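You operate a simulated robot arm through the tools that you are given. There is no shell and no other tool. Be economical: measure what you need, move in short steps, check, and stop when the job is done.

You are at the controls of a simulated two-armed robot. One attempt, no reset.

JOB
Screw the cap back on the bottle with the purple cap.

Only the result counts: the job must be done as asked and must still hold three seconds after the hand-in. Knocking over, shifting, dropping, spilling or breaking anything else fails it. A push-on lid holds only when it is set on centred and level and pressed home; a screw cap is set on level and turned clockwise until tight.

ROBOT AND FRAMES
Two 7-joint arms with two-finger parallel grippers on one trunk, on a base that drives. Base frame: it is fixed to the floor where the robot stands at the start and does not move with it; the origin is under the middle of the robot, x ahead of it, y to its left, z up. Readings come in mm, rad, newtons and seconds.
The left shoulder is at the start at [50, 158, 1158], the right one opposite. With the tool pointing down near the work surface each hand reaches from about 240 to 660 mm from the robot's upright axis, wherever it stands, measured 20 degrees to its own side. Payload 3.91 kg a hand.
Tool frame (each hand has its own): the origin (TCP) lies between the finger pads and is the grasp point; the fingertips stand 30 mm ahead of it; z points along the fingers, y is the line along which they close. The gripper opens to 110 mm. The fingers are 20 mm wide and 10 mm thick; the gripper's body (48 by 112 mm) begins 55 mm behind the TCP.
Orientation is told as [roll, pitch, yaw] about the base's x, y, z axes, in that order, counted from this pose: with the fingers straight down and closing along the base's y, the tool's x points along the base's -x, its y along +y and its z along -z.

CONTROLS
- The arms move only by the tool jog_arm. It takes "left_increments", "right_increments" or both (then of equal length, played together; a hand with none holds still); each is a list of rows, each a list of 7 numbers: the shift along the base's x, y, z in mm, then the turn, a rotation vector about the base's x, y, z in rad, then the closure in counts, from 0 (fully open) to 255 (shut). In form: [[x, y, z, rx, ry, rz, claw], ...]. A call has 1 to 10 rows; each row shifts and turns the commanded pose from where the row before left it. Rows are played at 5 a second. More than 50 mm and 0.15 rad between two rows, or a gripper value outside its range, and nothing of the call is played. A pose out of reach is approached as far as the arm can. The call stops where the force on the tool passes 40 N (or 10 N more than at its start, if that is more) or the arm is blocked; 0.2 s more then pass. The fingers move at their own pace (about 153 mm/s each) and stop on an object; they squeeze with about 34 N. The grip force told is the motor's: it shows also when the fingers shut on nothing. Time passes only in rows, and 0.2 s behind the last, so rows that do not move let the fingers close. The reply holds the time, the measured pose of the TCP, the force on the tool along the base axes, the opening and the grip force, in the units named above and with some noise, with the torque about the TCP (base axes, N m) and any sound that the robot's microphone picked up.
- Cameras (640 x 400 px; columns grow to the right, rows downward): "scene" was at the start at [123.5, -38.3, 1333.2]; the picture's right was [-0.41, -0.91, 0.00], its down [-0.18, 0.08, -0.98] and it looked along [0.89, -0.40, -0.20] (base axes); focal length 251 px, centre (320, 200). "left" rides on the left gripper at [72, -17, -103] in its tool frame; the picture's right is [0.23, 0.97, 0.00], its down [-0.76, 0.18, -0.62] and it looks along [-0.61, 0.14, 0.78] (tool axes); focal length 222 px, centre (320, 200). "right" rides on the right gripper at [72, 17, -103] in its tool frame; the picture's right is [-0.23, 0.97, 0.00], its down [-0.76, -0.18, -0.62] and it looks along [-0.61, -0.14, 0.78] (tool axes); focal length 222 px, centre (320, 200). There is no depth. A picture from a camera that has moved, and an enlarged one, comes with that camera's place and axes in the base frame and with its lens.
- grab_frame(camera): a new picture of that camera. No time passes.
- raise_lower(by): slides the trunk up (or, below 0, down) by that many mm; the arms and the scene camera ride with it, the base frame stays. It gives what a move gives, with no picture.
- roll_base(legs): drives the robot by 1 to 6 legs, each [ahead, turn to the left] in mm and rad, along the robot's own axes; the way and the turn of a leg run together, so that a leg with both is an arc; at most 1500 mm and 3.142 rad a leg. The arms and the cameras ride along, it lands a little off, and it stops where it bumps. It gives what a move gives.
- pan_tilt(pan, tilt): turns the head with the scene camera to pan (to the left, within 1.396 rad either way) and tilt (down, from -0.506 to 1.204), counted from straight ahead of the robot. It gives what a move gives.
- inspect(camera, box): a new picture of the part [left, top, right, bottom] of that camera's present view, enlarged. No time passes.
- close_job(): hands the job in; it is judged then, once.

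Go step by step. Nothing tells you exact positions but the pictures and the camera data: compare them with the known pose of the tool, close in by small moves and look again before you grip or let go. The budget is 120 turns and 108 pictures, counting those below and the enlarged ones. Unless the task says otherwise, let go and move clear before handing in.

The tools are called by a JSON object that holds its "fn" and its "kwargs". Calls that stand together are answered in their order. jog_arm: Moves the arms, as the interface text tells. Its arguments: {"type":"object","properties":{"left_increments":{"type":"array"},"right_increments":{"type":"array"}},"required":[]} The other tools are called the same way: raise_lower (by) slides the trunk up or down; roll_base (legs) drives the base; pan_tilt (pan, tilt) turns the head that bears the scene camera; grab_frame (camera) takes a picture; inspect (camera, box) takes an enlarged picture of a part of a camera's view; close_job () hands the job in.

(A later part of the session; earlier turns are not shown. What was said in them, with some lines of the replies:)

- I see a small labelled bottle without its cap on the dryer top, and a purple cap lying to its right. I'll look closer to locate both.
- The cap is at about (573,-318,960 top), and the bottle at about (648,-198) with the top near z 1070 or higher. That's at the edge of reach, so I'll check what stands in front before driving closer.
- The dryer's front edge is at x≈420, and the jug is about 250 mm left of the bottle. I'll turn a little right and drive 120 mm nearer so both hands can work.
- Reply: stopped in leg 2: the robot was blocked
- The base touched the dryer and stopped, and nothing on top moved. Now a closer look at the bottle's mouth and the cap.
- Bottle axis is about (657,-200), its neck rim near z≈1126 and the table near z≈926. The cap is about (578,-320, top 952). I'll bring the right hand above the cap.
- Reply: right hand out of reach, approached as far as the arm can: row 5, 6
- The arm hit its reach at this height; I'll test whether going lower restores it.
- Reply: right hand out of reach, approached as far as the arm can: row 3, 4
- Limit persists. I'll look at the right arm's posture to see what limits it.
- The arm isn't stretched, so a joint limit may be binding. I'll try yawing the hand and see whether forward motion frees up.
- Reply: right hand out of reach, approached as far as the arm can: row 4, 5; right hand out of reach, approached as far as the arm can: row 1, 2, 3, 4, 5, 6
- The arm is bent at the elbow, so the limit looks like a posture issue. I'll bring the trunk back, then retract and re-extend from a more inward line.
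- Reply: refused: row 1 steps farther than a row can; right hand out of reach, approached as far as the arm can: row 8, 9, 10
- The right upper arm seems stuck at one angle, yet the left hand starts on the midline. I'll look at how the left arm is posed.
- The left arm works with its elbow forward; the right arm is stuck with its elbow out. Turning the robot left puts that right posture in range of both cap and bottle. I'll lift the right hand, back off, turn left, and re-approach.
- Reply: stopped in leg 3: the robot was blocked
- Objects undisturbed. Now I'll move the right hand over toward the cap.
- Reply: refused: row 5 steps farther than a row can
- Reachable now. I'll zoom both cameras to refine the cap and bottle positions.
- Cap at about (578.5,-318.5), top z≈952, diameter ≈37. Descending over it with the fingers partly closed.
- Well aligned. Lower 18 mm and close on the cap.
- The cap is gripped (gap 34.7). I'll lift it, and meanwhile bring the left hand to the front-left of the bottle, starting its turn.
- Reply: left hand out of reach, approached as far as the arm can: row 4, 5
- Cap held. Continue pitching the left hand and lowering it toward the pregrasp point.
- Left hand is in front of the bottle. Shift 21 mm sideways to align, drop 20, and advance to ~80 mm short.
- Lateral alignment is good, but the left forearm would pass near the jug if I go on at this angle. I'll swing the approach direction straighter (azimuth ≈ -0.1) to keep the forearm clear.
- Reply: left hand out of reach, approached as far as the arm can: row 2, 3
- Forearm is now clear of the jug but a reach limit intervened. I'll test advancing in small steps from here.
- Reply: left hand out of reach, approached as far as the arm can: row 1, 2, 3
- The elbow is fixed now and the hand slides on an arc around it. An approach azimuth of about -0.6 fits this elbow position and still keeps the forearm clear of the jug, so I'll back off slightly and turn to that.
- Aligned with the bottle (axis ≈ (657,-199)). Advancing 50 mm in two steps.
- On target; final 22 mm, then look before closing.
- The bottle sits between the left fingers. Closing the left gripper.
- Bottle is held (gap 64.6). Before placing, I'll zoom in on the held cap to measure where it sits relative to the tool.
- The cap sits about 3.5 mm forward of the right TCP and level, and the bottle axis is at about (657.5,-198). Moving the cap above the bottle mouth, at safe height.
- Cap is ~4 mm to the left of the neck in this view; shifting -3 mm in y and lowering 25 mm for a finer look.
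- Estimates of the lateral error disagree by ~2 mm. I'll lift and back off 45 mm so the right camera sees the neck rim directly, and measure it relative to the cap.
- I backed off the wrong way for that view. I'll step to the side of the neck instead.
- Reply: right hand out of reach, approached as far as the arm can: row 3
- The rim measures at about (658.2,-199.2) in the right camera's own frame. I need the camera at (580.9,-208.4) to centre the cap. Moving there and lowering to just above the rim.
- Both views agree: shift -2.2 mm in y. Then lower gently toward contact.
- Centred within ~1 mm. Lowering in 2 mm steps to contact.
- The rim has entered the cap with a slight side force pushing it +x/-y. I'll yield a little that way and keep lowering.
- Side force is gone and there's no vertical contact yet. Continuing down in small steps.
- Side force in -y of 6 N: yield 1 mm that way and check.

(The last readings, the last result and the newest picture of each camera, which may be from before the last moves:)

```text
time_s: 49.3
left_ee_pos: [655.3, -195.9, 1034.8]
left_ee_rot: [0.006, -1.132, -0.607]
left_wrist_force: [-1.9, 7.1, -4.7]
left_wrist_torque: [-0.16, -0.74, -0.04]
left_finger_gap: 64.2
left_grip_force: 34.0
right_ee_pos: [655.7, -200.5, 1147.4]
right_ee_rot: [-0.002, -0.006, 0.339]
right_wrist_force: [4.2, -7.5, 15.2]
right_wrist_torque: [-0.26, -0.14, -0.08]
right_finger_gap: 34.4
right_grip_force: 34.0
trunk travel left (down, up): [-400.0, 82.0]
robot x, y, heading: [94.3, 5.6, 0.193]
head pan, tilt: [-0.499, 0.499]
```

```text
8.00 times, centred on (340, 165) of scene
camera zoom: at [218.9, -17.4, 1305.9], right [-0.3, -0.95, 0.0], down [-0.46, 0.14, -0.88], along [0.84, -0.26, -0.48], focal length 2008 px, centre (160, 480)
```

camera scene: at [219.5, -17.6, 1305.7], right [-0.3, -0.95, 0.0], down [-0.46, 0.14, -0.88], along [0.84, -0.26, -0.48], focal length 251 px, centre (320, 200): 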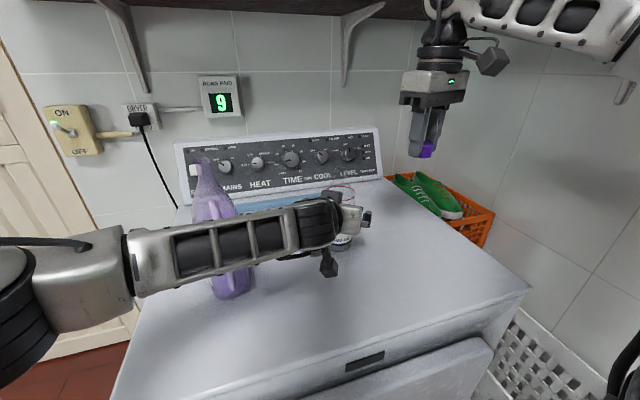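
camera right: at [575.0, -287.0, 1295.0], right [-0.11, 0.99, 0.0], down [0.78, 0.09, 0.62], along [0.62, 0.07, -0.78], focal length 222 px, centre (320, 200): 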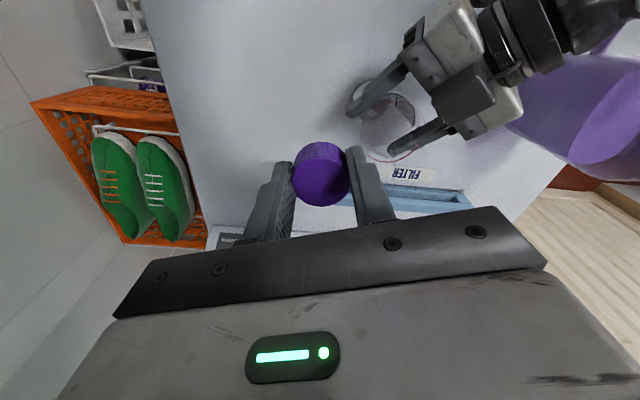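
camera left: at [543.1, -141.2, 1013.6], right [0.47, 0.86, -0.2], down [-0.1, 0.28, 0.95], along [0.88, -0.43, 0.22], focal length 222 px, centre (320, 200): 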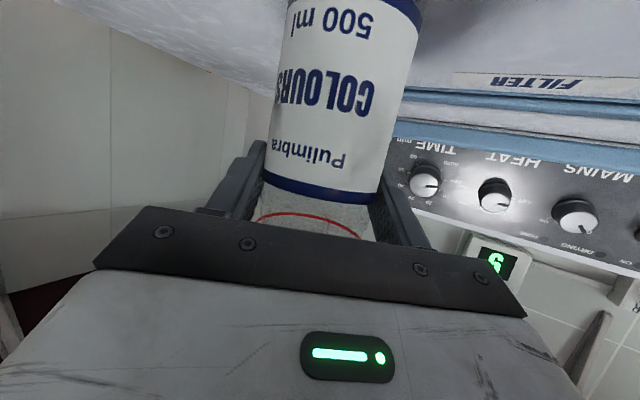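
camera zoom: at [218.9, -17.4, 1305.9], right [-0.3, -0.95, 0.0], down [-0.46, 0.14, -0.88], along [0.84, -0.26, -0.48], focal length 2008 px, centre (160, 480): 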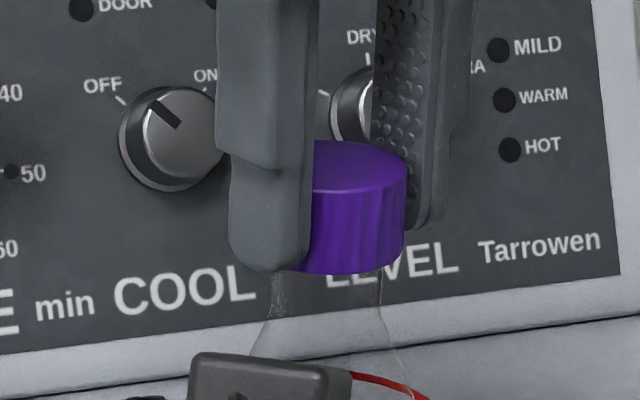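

The cap now rests on the thread (15 N up). I'll ease the side load, then turn clockwise 0.9 rad about the cap axis and watch forces.

{"fn": "jog_arm", "kwargs": {"right_increments": [[0.3, -0.7, 0.5, 0, 0, 0, 255], [-0.14, 0.51, -0.1, 0, 0, -0.15, 255], [-0.06, 0.52, -0.1, 0, 0, -0.15, 255], [0.02, 0.52, -0.1, 0, 0, -0.15, 255], [0.1, 0.52, -0.1, 0, 0, -0.15, 255], [0.17, 0.5, -0.1, 0, 0, -0.15, 255], [0.24, 0.46, -0.1, 0, 0, -0.15, 255], [0, 0, 0, 0, 0, 0, 255]], "left_increments": [[0, 0, 0, 0, 0, 0, 255], [0, 0, 0, 0, 0, 0, 255], [0, 0, 0, 0, 0, 0, 255], [0, 0, 0, 0, 0, 0, 255], [0, 0, 0, 0, 0, 0, 255], [0, 0, 0, 0, 0, 0, 255], [0, 0, 0, 0, 0, 0, 255], [0, 0, 0, 0, 0, 0, 255]]}}

{"fn": "inspect", "kwargs": {"camera": "scene", "box": [308, 140, 372, 190]}}

```text
time_s: 51.1
left_ee_pos: [655.6, -196.6, 1035.6]
left_ee_rot: [0.005, -1.132, -0.603]
left_wrist_force: [10.0, -8.1, -12.8]
left_wrist_torque: [0.4, 0.58, -0.06]
left_finger_gap: 64.1
left_grip_force: 34.0
right_ee_pos: [656.5, -197.4, 1146.0]
right_ee_rot: [0.002, 0.003, -0.558]
right_wrist_force: [-9.5, 6.9, 23.1]
right_wrist_torque: [0.16, 0.28, -0.03]
right_finger_gap: 34.5
right_grip_force: 34.4
trunk travel left (down, up): [-400.0, 82.0]
robot x, y, heading: [98.9, 0.9, 0.194]
head pan, tilt: [-0.499, 0.499]
```

```text
8.00 times, centred on (340, 165) of scene
camera zoom: at [218.7, -17.6, 1305.8], right [-0.3, -0.95, 0.0], down [-0.46, 0.14, -0.88], along [0.84, -0.26, -0.48], focal length 2008 px, centre (160, 480)
```

zoom: 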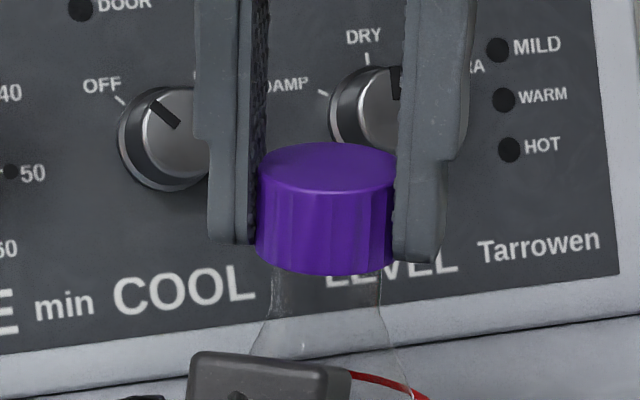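

Cap is level and aligned on the neck. Correct for side load and keep turning clockwise.

{"fn": "jog_arm", "kwargs": {"right_increments": [[-1, 0.7, 0.3, 0, 0, 0, 255], [0.31, 0.42, -0.1, 0, 0, -0.15, 255], [0.37, 0.37, -0.1, 0, 0, -0.15, 255], [0.42, 0.31, -0.1, 0, 0, -0.15, 255], [0.46, 0.25, -0.1, 0, 0, -0.15, 255], [0.5, 0.17, -0.1, 0, 0, -0.15, 255], [0, 0, 0, 0, 0, 0, 255]], "left_increments": [[0, 0, 0, 0, 0, 0, 255], [0, 0, 0, 0, 0, 0, 255], [0, 0, 0, 0, 0, 0, 255], [0, 0, 0, 0, 0, 0, 255], [0, 0, 0, 0, 0, 0, 255], [0, 0, 0, 0, 0, 0, 255], [0, 0, 0, 0, 0, 0, 255]]}}

```text
time_s: 52.7
left_ee_pos: [654.0, -197.5, 1034.0]
left_ee_rot: [0.003, -1.133, -0.605]
left_wrist_force: [-6.3, -1.6, -12.7]
left_wrist_torque: [0.51, -0.36, -0.03]
left_finger_gap: 64.2
left_grip_force: 34.0
right_ee_pos: [657.8, -196.5, 1144.4]
right_ee_rot: [0.003, 0.001, -1.312]
right_wrist_force: [6.2, 4.2, 21.4]
right_wrist_torque: [0.03, -0.25, 0.0]
right_finger_gap: 34.4
right_grip_force: 34.3
trunk travel left (down, up): [-400.0, 82.0]
robot x, y, heading: [96.2, 3.5, 0.194]
head pan, tilt: [-0.499, 0.499]
```

{"fn": "jog_arm", "kwargs": {"right_increments": [[0.5, 0.4, 0.2, 0, 0, 0, 255], [0.5, 0.1, -0.1, 0, 0, -0.15, 255], [0.5, 0, -0.1, 0, 0, -0.15, 255], [0.5, -0.06, -0.1, 0, 0, -0.15, 255], [0.5, -0.14, -0.1, 0, 0, -0.15, 255], [0.48, -0.2, -0.1, 0, 0, -0.15, 255], [0.44, -0.28, -0.1, 0, 0, -0.15, 255], [0, 0, 0, 0, 0, 0, 255]], "left_increments": [[0, 0, 0, 0, 0, 0, 255], [0, 0, 0, 0, 0, 0, 255], [0, 0, 0, 0, 0, 0, 255], [0, 0, 0, 0, 0, 0, 255], [0, 0, 0, 0, 0, 0, 255], [0, 0, 0, 0, 0, 0, 255], [0, 0, 0, 0, 0, 0, 255], [0, 0, 0, 0, 0, 0, 255]]}}

{"fn": "inspect", "kwargs": {"camera": "scene", "box": [308, 140, 372, 190]}}

```text
time_s: 54.5
left_ee_pos: [655.5, -195.9, 1035.6]
left_ee_rot: [0.007, -1.132, -0.603]
left_wrist_force: [-10.2, 5.3, -8.0]
left_wrist_torque: [-0.07, -0.31, -0.01]
left_finger_gap: 64.1
left_grip_force: 33.9
right_ee_pos: [660.6, -195.8, 1143.8]
right_ee_rot: [0.0, 0.002, -2.21]
right_wrist_force: [8.6, -4.1, 16.3]
right_wrist_torque: [-0.23, -0.31, 0.01]
right_finger_gap: 34.5
right_grip_force: 34.7
trunk travel left (down, up): [-400.0, 82.0]
robot x, y, heading: [92.0, 1.3, 0.199]
head pan, tilt: [-0.499, 0.499]
```

```text
8.00 times, centred on (340, 165) of scene
camera zoom: at [218.7, -17.4, 1305.8], right [-0.3, -0.95, 0.0], down [-0.46, 0.14, -0.88], along [0.84, -0.26, -0.48], focal length 2008 px, centre (160, 480)
```

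zoom: 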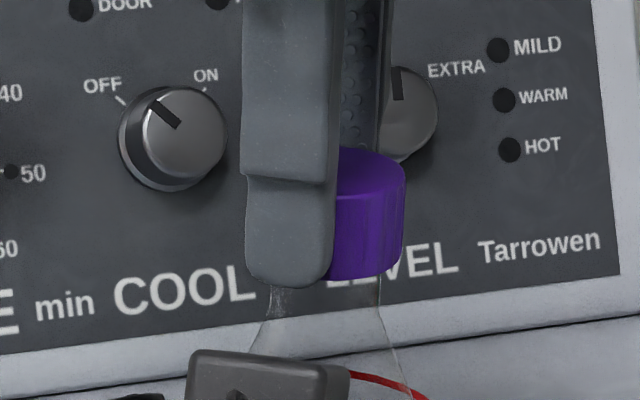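

Cap has dropped ~2 mm: the thread is engaging. Keep turning.

{"fn": "jog_arm", "kwargs": {"right_increments": [[0.8, -0.4, -0.2, 0, 0, 0, 255], [0.4, -0.34, -0.1, 0, 0, -0.15, 255], [0.34, -0.4, -0.1, 0, 0, -0.15, 255], [0.28, -0.45, -0.1, 0, 0, -0.15, 255], [0.2, -0.48, -0.1, 0, 0, -0.15, 255], [0.13, -0.5, -0.1, 0, 0, -0.15, 255], [0, 0, 0, 0, 0, 0, 255]], "left_increments": [[0, 0, 0, 0, 0, 0, 255], [0, 0, 0, 0, 0, 0, 255], [0, 0, 0, 0, 0, 0, 255], [0, 0, 0, 0, 0, 0, 255], [0, 0, 0, 0, 0, 0, 255], [0, 0, 0, 0, 0, 0, 255], [0, 0, 0, 0, 0, 0, 255]]}}

```text
time_s: 56.1
left_ee_pos: [656.3, -196.0, 1036.2]
left_ee_rot: [0.006, -1.133, -0.605]
left_wrist_force: [2.2, -3.9, -7.6]
left_wrist_torque: [0.37, 0.14, -0.02]
left_finger_gap: 64.1
left_grip_force: 33.9
right_ee_pos: [661.8, -198.6, 1143.6]
right_ee_rot: [0.0, 0.002, -2.957]
right_wrist_force: [-1.0, 4.3, 17.1]
right_wrist_torque: [0.15, 0.01, 0.0]
right_finger_gap: 34.7
right_grip_force: 33.3
trunk travel left (down, up): [-400.0, 82.0]
robot x, y, heading: [94.4, 3.1, 0.199]
head pan, tilt: [-0.499, 0.499]
```

{"fn": "jog_arm", "kwargs": {"right_increments": [[0, 0.4, -0.2, 0, 0, 0, 255], [0.06, -0.52, -0.1, 0, 0, -0.15, 255], [-0.02, -0.52, -0.1, 0, 0, -0.15, 255], [-0.1, -0.52, -0.1, 0, 0, -0.15, 255], [-0.17, -0.5, -0.1, 0, 0, -0.15, 255], [-0.25, -0.46, -0.1, 0, 0, -0.15, 255], [-0.31, -0.42, -0.1, 0, 0, -0.15, 255], [0, 0, 0, 0, 0, 0, 255]], "left_increments": [[0, 0, 0, 0, 0, 0, 255], [0, 0, 0, 0, 0, 0, 255], [0, 0, 0, 0, 0, 0, 255], [0, 0, 0, 0, 0, 0, 255], [0, 0, 0, 0, 0, 0, 255], [0, 0, 0, 0, 0, 0, 255], [0, 0, 0, 0, 0, 0, 255], [0, 0, 0, 0, 0, 0, 255]]}}

{"fn": "inspect", "kwargs": {"camera": "scene", "box": [308, 140, 372, 190]}}

```text
time_s: 57.9
left_ee_pos: [654.7, -195.5, 1035.6]
left_ee_rot: [0.006, -1.133, -0.606]
left_wrist_force: [-1.0, -0.9, -4.3]
left_wrist_torque: [0.29, 0.06, -0.02]
left_finger_gap: 64.2
left_grip_force: 33.9
right_ee_pos: [660.3, -202.9, 1141.7]
right_ee_rot: [0.001, 0.002, 2.422]
right_wrist_force: [2.3, 3.2, 13.3]
right_wrist_torque: [0.13, -0.02, -0.01]
right_finger_gap: 34.4
right_grip_force: 33.6
trunk travel left (down, up): [-400.0, 82.0]
robot x, y, heading: [94.1, 4.1, 0.195]
head pan, tilt: [-0.499, 0.499]
```

```text
8.00 times, centred on (340, 165) of scene
camera zoom: at [218.7, -17.3, 1305.7], right [-0.3, -0.95, 0.0], down [-0.46, 0.14, -0.88], along [0.84, -0.26, -0.48], focal length 2008 px, centre (160, 480)
```

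zoom: 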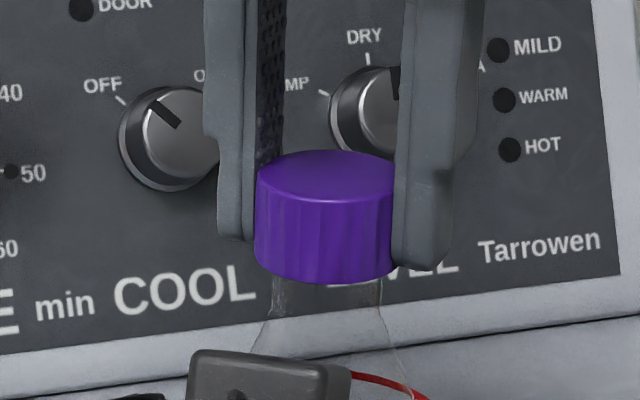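

Still threading down. Continue turning.

{"fn": "jog_arm", "kwargs": {"right_increments": [[0.2, 0.3, -0.3, 0, 0, 0, 255], [-0.37, -0.37, -0.12, 0, 0, -0.15, 255], [-0.42, -0.31, -0.12, 0, 0, -0.15, 255], [-0.46, -0.24, -0.12, 0, 0, -0.15, 255], [-0.5, -0.17, -0.12, 0, 0, -0.15, 255], [-0.52, -0.09, -0.12, 0, 0, -0.15, 255], [0, 0, 0, 0, 0, 0, 255]], "left_increments": [[0, 0, 0, 0, 0, 0, 255], [0, 0, 0, 0, 0, 0, 255], [0, 0, 0, 0, 0, 0, 255], [0, 0, 0, 0, 0, 0, 255], [0, 0, 0, 0, 0, 0, 255], [0, 0, 0, 0, 0, 0, 255], [0, 0, 0, 0, 0, 0, 255]]}}

```text
time_s: 59.5
left_ee_pos: [654.9, -195.2, 1036.1]
left_ee_rot: [0.009, -1.132, -0.603]
left_wrist_force: [-3.9, 11.2, -3.8]
left_wrist_torque: [-0.62, 0.01, -0.87]
left_finger_gap: 64.2
left_grip_force: 34.1
right_ee_pos: [660.0, -203.1, 1141.5]
right_ee_rot: [-0.002, 0.002, 1.674]
right_wrist_force: [1.6, -12.5, 13.1]
right_wrist_torque: [-0.42, 0.05, 0.96]
right_finger_gap: 35.5
right_grip_force: 33.9
trunk travel left (down, up): [-400.0, 82.0]
robot x, y, heading: [90.2, 2.7, 0.196]
head pan, tilt: [-0.499, 0.499]
```

Torque has jumped to ~1 N·m: the cap is tightening. Relieve the side load and turn a bit more to confirm it's tight.

{"fn": "jog_arm", "kwargs": {"right_increments": [[0, -1.2, 0, 0, 0, 0, 255], [-0.3, 0, 0, 0, 0, -0.08, 255], [-0.3, 0, 0, 0, 0, -0.08, 255], [0, 0, 0, 0, 0, 0, 255]], "left_increments": [[0, 0, 0, 0, 0, 0, 255], [0, 0, 0, 0, 0, 0, 255], [0, 0, 0, 0, 0, 0, 255], [0, 0, 0, 0, 0, 0, 255]]}}

{"fn": "inspect", "kwargs": {"camera": "scene", "box": [308, 140, 372, 190]}}

{"fn": "inspect", "kwargs": {"camera": "left", "box": [200, 0, 440, 250]}}

```text
time_s: 60.5
left_ee_pos: [655.8, -195.2, 1034.6]
left_ee_rot: [0.007, -1.132, -0.601]
left_wrist_force: [3.9, 11.2, -0.5]
left_wrist_torque: [-0.52, 0.23, -0.87]
left_finger_gap: 64.1
left_grip_force: 34.0
right_ee_pos: [659.5, -203.1, 1140.8]
right_ee_rot: [0.001, 0.0, 1.516]
right_wrist_force: [-3.5, -11.5, 8.4]
right_wrist_torque: [-0.41, 0.21, 0.98]
right_finger_gap: 36.1
right_grip_force: 34.0
trunk travel left (down, up): [-400.0, 82.0]
robot x, y, heading: [96.4, 0.0, 0.196]
head pan, tilt: [-0.499, 0.499]
```

```text
8.00 times, centred on (340, 165) of scene
camera zoom: at [218.7, -17.5, 1305.8], right [-0.3, -0.95, 0.0], down [-0.46, 0.14, -0.88], along [0.84, -0.26, -0.48], focal length 2008 px, centre (160, 480)
```

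zoom: 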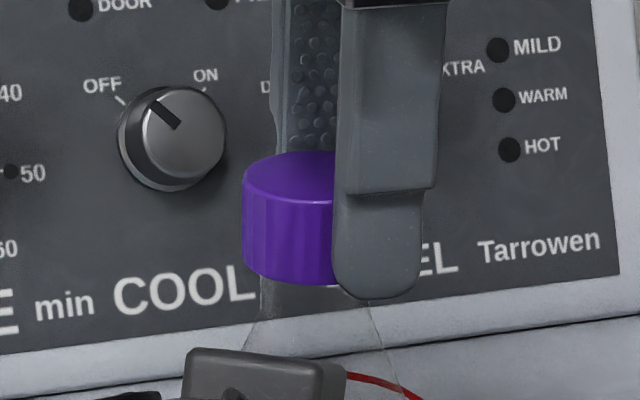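

```text
1.60 times, centred on (320, 125) of left
camera zoom: at [543.4, -140.5, 1014.2], right [0.47, 0.86, -0.2], down [-0.1, 0.28, 0.95], along [0.88, -0.43, 0.22], focal length 355 px, centre (320, 320)
```

zoom: 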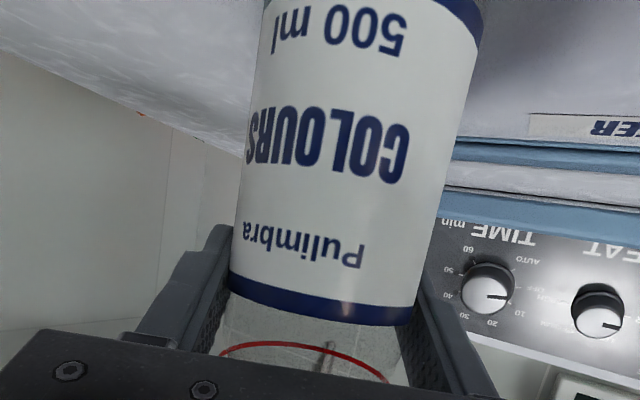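

The torque is holding at ~1 N·m and the bottle hasn't turned. The grip looks off-centre and may be slipping, so I'll release, recentre on the cap, and regrip to confirm tightness.

{"fn": "jog_arm", "kwargs": {"right_increments": [[0, 0, 0, 0, 0, 0.05, 255], [0, 0, 0, 0, 0, 0, 120], [0, 0, 0, 0, 0, 0, 120], [0, 0, 0, 0, 0, 0, 120]], "left_increments": [[0, 0, 0, 0, 0, 0, 255], [0, 0, 0, 0, 0, 0, 255], [0, 0, 0, 0, 0, 0, 255], [0, 0, 0, 0, 0, 0, 255]]}}

{"fn": "inspect", "kwargs": {"camera": "right", "box": [200, 60, 440, 240]}}

{"fn": "inspect", "kwargs": {"camera": "scene", "box": [308, 140, 372, 190]}}

```text
time_s: 61.5
left_ee_pos: [655.2, -198.0, 1036.2]
left_ee_rot: [0.005, -1.133, -0.605]
left_wrist_force: [-1.6, -1.8, 4.7]
left_wrist_torque: [-0.02, 0.03, 0.06]
left_finger_gap: 64.4
left_grip_force: 34.0
right_ee_pos: [659.7, -203.6, 1140.5]
right_ee_rot: [0.0, 0.0, 1.567]
right_wrist_force: [0.2, -0.2, 0.4]
right_wrist_torque: [0.02, -0.01, -0.01]
right_finger_gap: 58.3
right_grip_force: 0.1
trunk travel left (down, up): [-400.0, 82.0]
robot x, y, heading: [92.9, 5.6, 0.198]
head pan, tilt: [-0.499, 0.499]
```

```text
2.22 times, centred on (320, 150) of right
camera zoom: at [641.7, -275.8, 1244.7], right [-0.97, 0.23, 0.0], down [0.18, 0.76, 0.62], along [0.14, 0.61, -0.78], focal length 494 px, centre (320, 311)
```

zoom: 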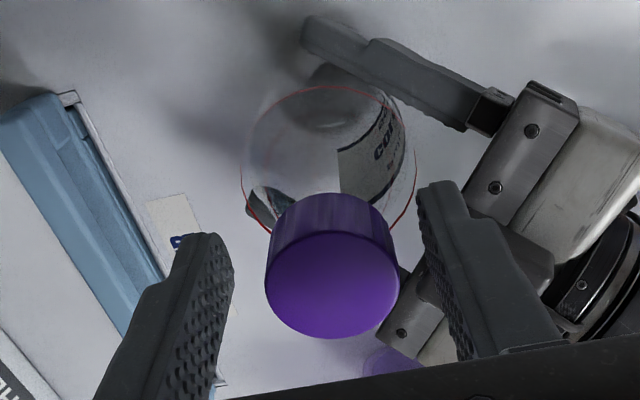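

```text
8.00 times, centred on (340, 165) of scene
camera zoom: at [219.0, -17.7, 1305.8], right [-0.3, -0.95, 0.0], down [-0.46, 0.14, -0.88], along [0.84, -0.26, -0.48], focal length 2008 px, centre (160, 480)
```

zoom: 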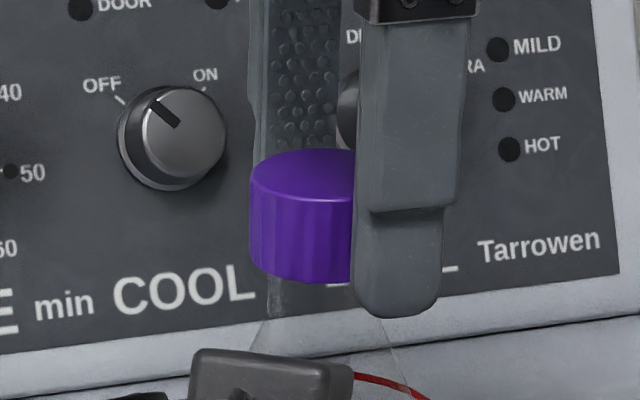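

Cap stays level on the neck. Recentre by (-3.5,+1.9), regrip and turn.

{"fn": "jog_arm", "kwargs": {"right_increments": [[-3.5, 1.9, -1, 0, 0, 0, 120], [0, 0, 0, 0, 0, 0, 255], [0, 0, 0, 0, 0, 0, 255], [0, 0, 0, 0, 0, 0, 255]], "left_increments": [[0, 0, 0, 0, 0, 0, 255], [0, 0, 0, 0, 0, 0, 255], [0, 0, 0, 0, 0, 0, 255], [0, 0, 0, 0, 0, 0, 255]]}}

{"fn": "inspect", "kwargs": {"camera": "right", "box": [240, 90, 400, 210]}}

```text
time_s: 62.5
left_ee_pos: [654.0, -197.3, 1035.7]
left_ee_rot: [0.003, -1.133, -0.604]
left_wrist_force: [-11.3, 3.0, 6.1]
left_wrist_torque: [-0.06, -0.54, -0.1]
left_finger_gap: 64.2
left_grip_force: 34.4
right_ee_pos: [655.9, -203.2, 1140.7]
right_ee_rot: [-0.004, 0.002, 1.568]
right_wrist_force: [10.5, -3.0, 0.4]
right_wrist_torque: [0.01, -0.39, 0.05]
right_finger_gap: 36.6
right_grip_force: 34.3
trunk travel left (down, up): [-400.0, 82.0]
robot x, y, heading: [95.2, 3.8, 0.195]
head pan, tilt: [-0.499, 0.499]
```

```text
3.33 times, centred on (320, 150) of right
camera zoom: at [637.7, -274.5, 1244.7], right [-0.97, 0.23, 0.0], down [0.18, 0.76, 0.62], along [0.15, 0.61, -0.78], focal length 740 px, centre (320, 367)
```

zoom: 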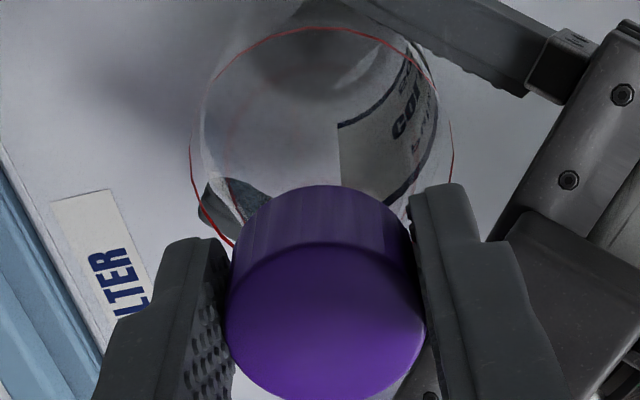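

{"fn": "jog_arm", "kwargs": {"right_increments": [[1.3, 0.3, 0, 0, 0, 0, 255], [0, 0, 0, 0, 0, -0.1, 255], [0, 0, 0, 0, 0, -0.1, 255], [0, 0, 0, 0, 0, -0.1, 255], [0, 0, 0, 0, 0, 0, 255]], "left_increments": [[0, 0, 0, 0, 0, 0, 255], [0, 0, 0, 0, 0, 0, 255], [0, 0, 0, 0, 0, 0, 255], [0, 0, 0, 0, 0, 0, 255], [0, 0, 0, 0, 0, 0, 255]]}}

{"fn": "inspect", "kwargs": {"camera": "right", "box": [240, 90, 400, 210]}}

{"fn": "inspect", "kwargs": {"camera": "scene", "box": [308, 140, 372, 190]}}

```text
time_s: 63.7
left_ee_pos: [657.0, -196.5, 1036.0]
left_ee_rot: [0.007, -1.133, -0.601]
left_wrist_force: [6.2, -1.6, 4.4]
left_wrist_torque: [-0.12, 0.84, -0.13]
left_finger_gap: 64.5
left_grip_force: 34.0
right_ee_pos: [657.5, -201.1, 1139.9]
right_ee_rot: [0.002, 0.003, 1.267]
right_wrist_force: [-8.7, 0.6, 2.9]
right_wrist_torque: [0.03, 0.19, 0.24]
right_finger_gap: 34.9
right_grip_force: 34.3
trunk travel left (down, up): [-400.0, 82.0]
robot x, y, heading: [93.9, 4.6, 0.193]
head pan, tilt: [-0.499, 0.499]
```

```text
3.33 times, centred on (320, 150) of right
camera zoom: at [618.1, -265.6, 1244.2], right [-0.86, 0.51, 0.0], down [0.4, 0.67, 0.62], along [0.32, 0.54, -0.78], focal length 740 px, centre (320, 367)
```

zoom: 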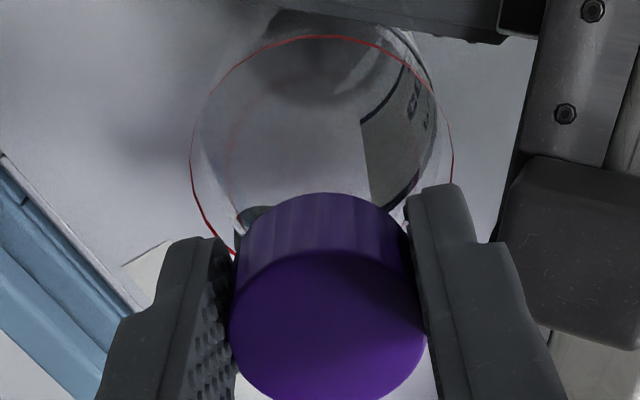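

```text
8.00 times, centred on (340, 165) of scene
camera zoom: at [218.7, -17.8, 1305.8], right [-0.3, -0.95, 0.0], down [-0.46, 0.14, -0.88], along [0.84, -0.26, -0.48], focal length 2008 px, centre (160, 480)
```

zoom: 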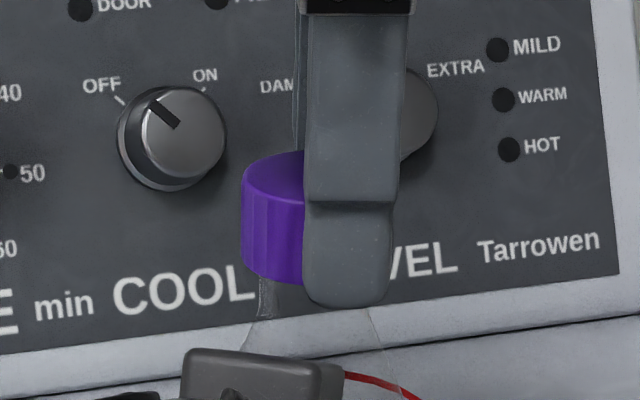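

Torque is only building again (0.24). Turn further to see whether it peaks.

{"fn": "jog_arm", "kwargs": {"right_increments": [[-0.8, 0, 0, 0, 0, -0.1, 255], [0, 0, 0, 0, 0, -0.1, 255], [0, 0, 0, 0, 0, -0.1, 255], [0, 0, 0, 0, 0, 0, 255]], "left_increments": [[0, 0, 0, 0, 0, 0, 255], [0, 0, 0, 0, 0, 0, 255], [0, 0, 0, 0, 0, 0, 255], [0, 0, 0, 0, 0, 0, 255]]}}

{"fn": "inspect", "kwargs": {"camera": "right", "box": [240, 90, 400, 210]}}

```text
time_s: 64.7
left_ee_pos: [657.2, -195.6, 1035.7]
left_ee_rot: [0.01, -1.133, -0.605]
left_wrist_force: [14.2, 0.9, 4.5]
left_wrist_torque: [0.18, 0.59, -0.76]
left_finger_gap: 64.8
left_grip_force: 33.4
right_ee_pos: [656.8, -200.9, 1139.7]
right_ee_rot: [0.0, 0.002, 0.967]
right_wrist_force: [-11.5, -1.0, 0.3]
right_wrist_torque: [0.01, 0.26, 0.84]
right_finger_gap: 34.9
right_grip_force: 34.3
trunk travel left (down, up): [-400.0, 82.0]
robot x, y, heading: [94.3, 3.4, 0.195]
head pan, tilt: [-0.499, 0.499]
```

```text
3.33 times, centred on (320, 150) of right
camera zoom: at [601.5, -251.7, 1244.3], right [-0.67, 0.74, 0.0], down [0.58, 0.53, 0.62], along [0.46, 0.42, -0.78], focal length 740 px, centre (320, 367)
```

zoom: 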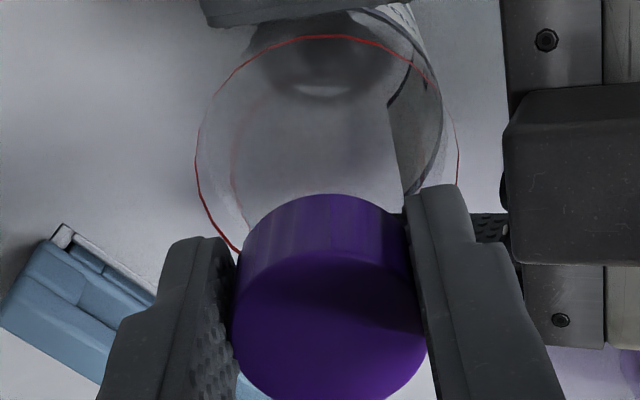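

{"fn": "jog_arm", "kwargs": {"right_increments": [[-0.8, 0, 0, 0, 0, -0.1, 255], [0, 0, 0, 0, 0, -0.1, 255], [0, 0, 0, 0, 0, -0.1, 255], [0, 0, 0, 0, 0, 0, 255]], "left_increments": [[0, 0, 0, 0, 0, 0, 255], [0, 0, 0, 0, 0, 0, 255], [0, 0, 0, 0, 0, 0, 255], [0, 0, 0, 0, 0, 0, 255]]}}

{"fn": "inspect", "kwargs": {"camera": "right", "box": [240, 90, 400, 210]}}

{"fn": "inspect", "kwargs": {"camera": "left", "box": [200, 0, 440, 250]}}

{"fn": "inspect", "kwargs": {"camera": "scene", "box": [308, 140, 372, 190]}}

```text
time_s: 65.7
left_ee_pos: [657.8, -196.4, 1035.8]
left_ee_rot: [0.007, -1.132, -0.601]
left_wrist_force: [17.8, 7.4, 5.3]
left_wrist_torque: [-0.15, 0.72, -0.79]
left_finger_gap: 64.7
left_grip_force: 33.9
right_ee_pos: [655.7, -201.1, 1140.7]
right_ee_rot: [-0.001, 0.003, 0.664]
right_wrist_force: [-15.7, -4.9, 2.1]
right_wrist_torque: [-0.22, 0.5, 0.94]
right_finger_gap: 35.9
right_grip_force: 34.4
trunk travel left (down, up): [-400.0, 82.0]
robot x, y, heading: [95.8, 1.3, 0.193]
head pan, tilt: [-0.499, 0.499]
```

```text
3.33 times, centred on (320, 150) of right
camera zoom: at [587.8, -232.7, 1244.7], right [-0.42, 0.91, 0.0], down [0.71, 0.33, 0.62], along [0.56, 0.26, -0.78], focal length 740 px, centre (320, 367)
```

zoom: 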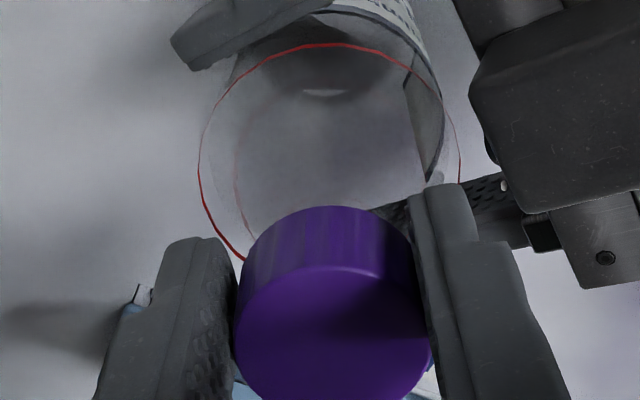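

```text
1.60 times, centred on (320, 125) of left
camera zoom: at [544.2, -139.8, 1014.0], right [0.47, 0.86, -0.2], down [-0.1, 0.28, 0.95], along [0.88, -0.42, 0.22], focal length 355 px, centre (320, 320)
```

zoom: 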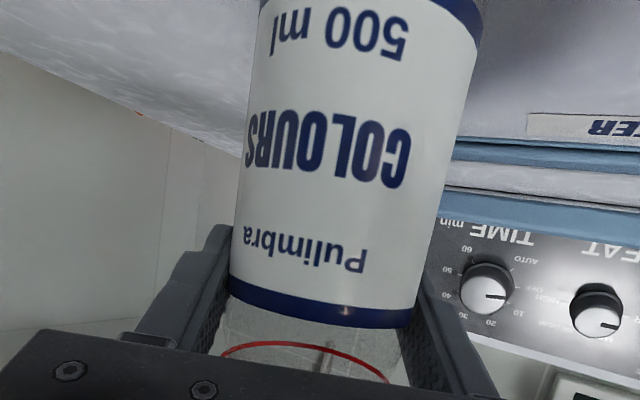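

```text
8.00 times, centred on (340, 165) of scene
camera zoom: at [219.0, -17.4, 1305.8], right [-0.3, -0.95, 0.0], down [-0.46, 0.14, -0.88], along [0.84, -0.26, -0.48], focal length 2008 px, centre (160, 480)
```

zoom: 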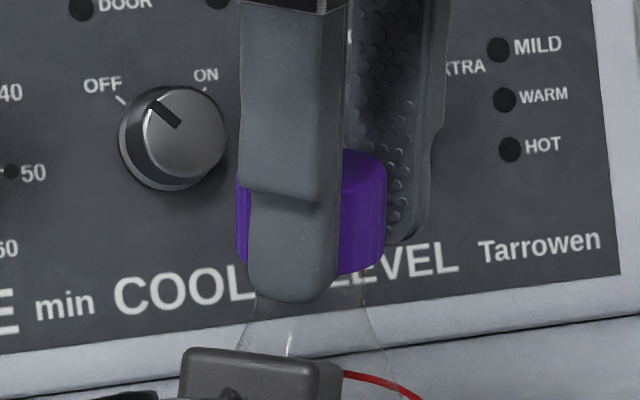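

The torque again plateaus at ~0.95 N·m while the fingers slip on a cap that no longer moves down; the bottle itself hasn't turned. So it's tight. Releasing the right hand and lifting clear.

{"fn": "jog_arm", "kwargs": {"right_increments": [[0.5, 0, 0, 0, 0, 0, 255], [0, 0, 0, 0, 0, 0, 80], [0, 0, 0, 0, 0, 0, 80], [0, 0, 0, 0, 0, 0, 80], [0, 0, 15, 0, 0, 0, 80], [0, 0, 30, 0, 0, 0, 80], [0, 0, 40, 0, 0, 0, 80], [0, 0, 0, 0, 0, 0, 80]], "left_increments": [[0, 0, 0, 0, 0, 0, 255], [0, 0, 0, 0, 0, 0, 255], [0, 0, 0, 0, 0, 0, 255], [0, 0, 0, 0, 0, 0, 255], [0, 0, 0, 0, 0, 0, 255], [0, 0, 0, 0, 0, 0, 255], [0, 0, 0, 0, 0, 0, 255], [0, 0, 0, 0, 0, 0, 255]]}}

{"fn": "inspect", "kwargs": {"camera": "scene", "box": [308, 140, 372, 190]}}

{"fn": "grab_frame", "kwargs": {"camera": "scene"}}

```text
time_s: 67.5
left_ee_pos: [654.4, -195.8, 1035.9]
left_ee_rot: [0.007, -1.133, -0.604]
left_wrist_force: [-2.5, -1.4, 6.0]
left_wrist_torque: [-0.07, 0.02, 0.0]
left_finger_gap: 64.7
left_grip_force: 34.5
right_ee_pos: [654.0, -200.3, 1225.1]
right_ee_rot: [-0.001, 0.003, 0.667]
right_wrist_force: [-0.6, -0.2, -0.8]
right_wrist_torque: [-0.02, -0.01, -0.02]
right_finger_gap: 75.7
right_grip_force: 0.0
trunk travel left (down, up): [-400.0, 82.0]
robot x, y, heading: [97.4, 2.2, 0.193]
head pan, tilt: [-0.499, 0.499]
```

```text
8.00 times, centred on (340, 165) of scene
camera zoom: at [218.7, -17.6, 1305.8], right [-0.3, -0.95, 0.0], down [-0.46, 0.14, -0.88], along [0.84, -0.26, -0.48], focal length 2008 px, centre (160, 480)
```

zoom: 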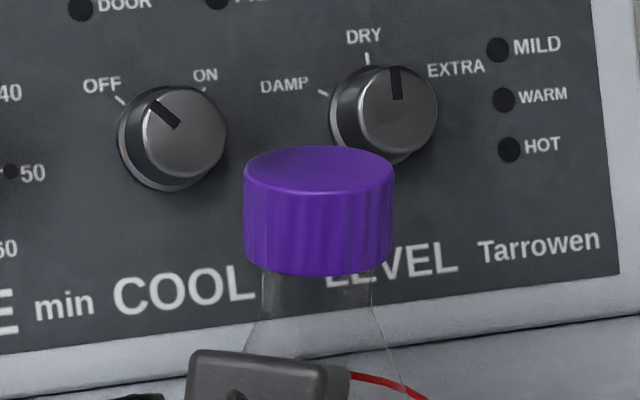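

```text
24 pictures are left
camera scene: at [218.7, -17.6, 1305.8], right [-0.3, -0.95, 0.0], down [-0.46, 0.14, -0.88], along [0.84, -0.26, -0.48], focal length 251 px, centre (320, 200)
```

scene: 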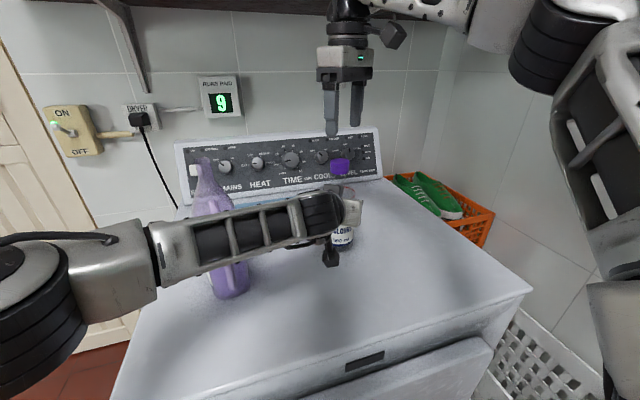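

The cap sits level and seated. Now I'll open the left hand and back straight out along its approach line.

{"fn": "jog_arm", "kwargs": {"left_increments": [[0, 0, 0, 0, 0, 0, 100], [0, 0, 0, 0, 0, 0, 60], [0, 0, 0, 0, 0, 0, 0], [0, 0, 0, 0, 0, 0, 0]], "right_increments": [[0, 0, 15, 0, 0, 0, 80], [0, 0, 15, 0, 0, 0, 80], [0, 0, 0, 0, 0, 0, 80], [0, 0, 0, 0, 0, 0, 80]]}}

{"fn": "inspect", "kwargs": {"camera": "scene", "box": [270, 120, 430, 260]}}

{"fn": "grab_frame", "kwargs": {"camera": "left"}}

```text
time_s: 68.5
left_ee_pos: [656.2, -196.5, 1036.0]
left_ee_rot: [0.005, -1.132, -0.603]
left_wrist_force: [0.1, 0.6, 0.2]
left_wrist_torque: [0.04, 0.0, 0.04]
left_finger_gap: 109.8
left_grip_force: 0.1
right_ee_pos: [654.9, -203.0, 1252.2]
right_ee_rot: [0.002, -0.002, 0.666]
right_wrist_force: [-0.2, -0.5, 0.3]
right_wrist_torque: [0.02, -0.01, -0.02]
right_finger_gap: 75.4
right_grip_force: 0.1
right hand out of reach, approached as far as the arm can: row 2
trunk travel left (down, up): [-400.0, 82.0]
robot x, y, heading: [98.5, 1.4, 0.199]
head pan, tilt: [-0.499, 0.499]
```

```text
2.86 times, centred on (350, 190) of scene
camera zoom: at [219.4, -17.7, 1305.7], right [-0.3, -0.95, 0.0], down [-0.46, 0.14, -0.88], along [0.84, -0.26, -0.48], focal length 717 px, centre (234, 229)
```

zoom: 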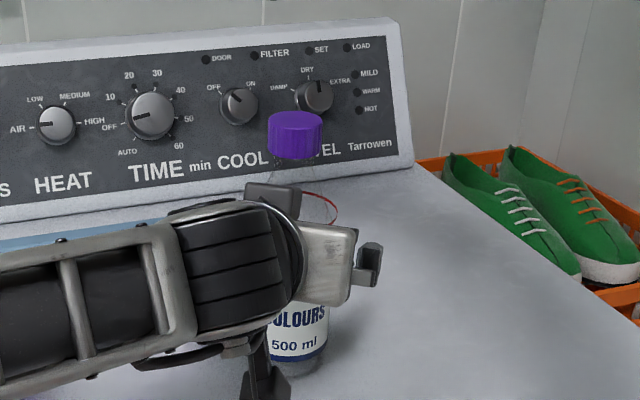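

```text
22 pictures are left
camera left: at [543.1, -141.1, 1013.6], right [0.47, 0.86, -0.2], down [-0.1, 0.28, 0.95], along [0.88, -0.43, 0.22], focal length 222 px, centre (320, 200)
```

left: 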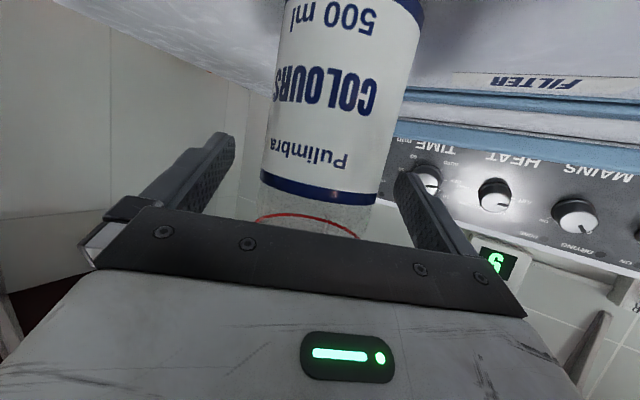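

Bottle stands upright, released. Backing the left hand out along its approach line.

{"fn": "jog_arm", "kwargs": {"left_increments": [[-16, 11, 0, 0, 0, 0, 0], [-20, 14, 0, 0, 0, 0, 0], [-21, 14, 0, 0, 0, 0, 0], [-21, 14, 0, 0, 0, 0, 0], [-30, 10, 0, 0, 0, 0, 0], [-30, 0, 20, 0, 0, 0, 0], [0, 0, 0, 0, 0, 0, 0]], "right_increments": [[0, -30, 0, 0, 0, 0, 80], [0, -30, 0, 0, 0, 0, 80], [0, -30, 0, 0, 0, 0, 80], [0, 0, 0, 0, 0, 0, 80], [0, 0, 0, 0, 0, 0, 80], [0, 0, 0, 0, 0, 0, 80], [0, 0, 0, 0, 0, 0, 80]]}}

{"fn": "grab_frame", "kwargs": {"camera": "scene"}}

{"fn": "inspect", "kwargs": {"camera": "scene", "box": [270, 140, 398, 260]}}

```text
time_s: 70.1
left_ee_pos: [520.8, -133.9, 1055.9]
left_ee_rot: [0.005, -1.133, -0.603]
left_wrist_force: [0.5, 0.0, -0.8]
left_wrist_torque: [-0.01, 0.0, -0.01]
left_finger_gap: 109.9
left_grip_force: 0.1
right_ee_pos: [657.4, -293.4, 1250.8]
right_ee_rot: [-0.001, 0.0, 0.666]
right_wrist_force: [0.1, -0.3, 0.2]
right_wrist_torque: [-0.02, -0.02, -0.02]
right_finger_gap: 75.6
right_grip_force: 0.0
trunk travel left (down, up): [-400.0, 82.0]
robot x, y, heading: [95.6, 2.3, 0.195]
head pan, tilt: [-0.499, 0.499]
```

```text
21 pictures are left
camera scene: at [219.6, -17.7, 1305.6], right [-0.3, -0.95, 0.0], down [-0.46, 0.14, -0.88], along [0.84, -0.26, -0.48], focal length 251 px, centre (320, 200)
```

scene: 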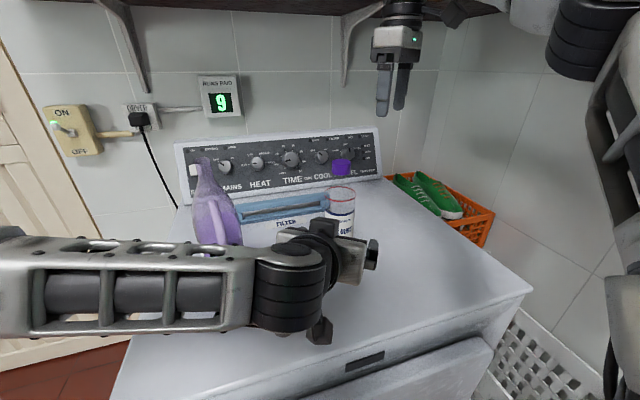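

```text
3.33 times, centred on (334, 200) of scene
camera zoom: at [219.6, -17.7, 1305.6], right [-0.3, -0.95, 0.0], down [-0.46, 0.14, -0.88], along [0.84, -0.26, -0.48], focal length 837 px, centre (273, 200)
```

zoom: 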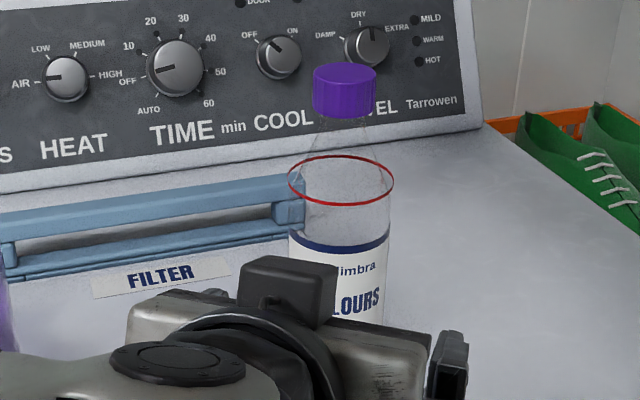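

Bottle upright with its cap on, everything else in place. Moving the left hand further clear and taking a final look.

{"fn": "jog_arm", "kwargs": {"left_increments": [[-30, 0, 30, 0, 0, 0, 0], [-10, 0, 40, 0, 0, 0, 0], [0, 0, 40, 0, 0, 0, 0], [0, 0, 0, 0, 0, 0, 0]]}}

{"fn": "grab_frame", "kwargs": {"camera": "scene"}}

```text
time_s: 71.1
left_ee_pos: [478.4, -133.5, 1165.7]
left_ee_rot: [0.005, -1.132, -0.604]
left_wrist_force: [-0.5, 0.7, 0.7]
left_wrist_torque: [-0.01, -0.04, 0.01]
left_finger_gap: 109.8
left_grip_force: 0.0
right_ee_pos: [657.1, -294.5, 1249.5]
right_ee_rot: [-0.001, 0.002, 0.667]
right_wrist_force: [-0.3, 0.0, 0.5]
right_wrist_torque: [-0.01, 0.0, 0.02]
right_finger_gap: 75.6
right_grip_force: 0.1
trunk travel left (down, up): [-400.0, 82.0]
robot x, y, heading: [95.7, 1.1, 0.196]
head pan, tilt: [-0.499, 0.499]
```

```text
19 pictures are left
camera scene: at [219.6, -17.7, 1305.6], right [-0.3, -0.95, 0.0], down [-0.46, 0.14, -0.88], along [0.84, -0.26, -0.48], focal length 251 px, centre (320, 200)
```

scene: 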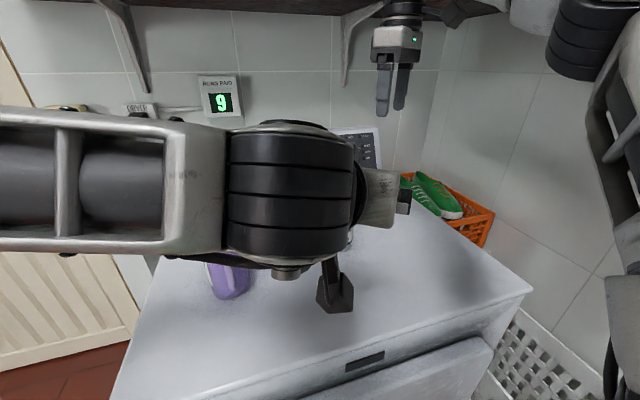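

Both hands are clear, and the cap is screwed on tight and level, so I'm handing in.

{"fn": "close_job", "kwargs": {}}

```text
The job is handed in.
```

I screwed the purple cap back on its bottle and handed the job in. The cap sits level and tight: the turning torque levelled off at about 0.95 N·m on two separate grips, and the cap stopped moving down.

The bottle stands upright on the dryer and both hands are clear of it. In the last clear picture the jug and shoes looked undisturbed. While driving up, the base touched the dryer front twice and stopped there.
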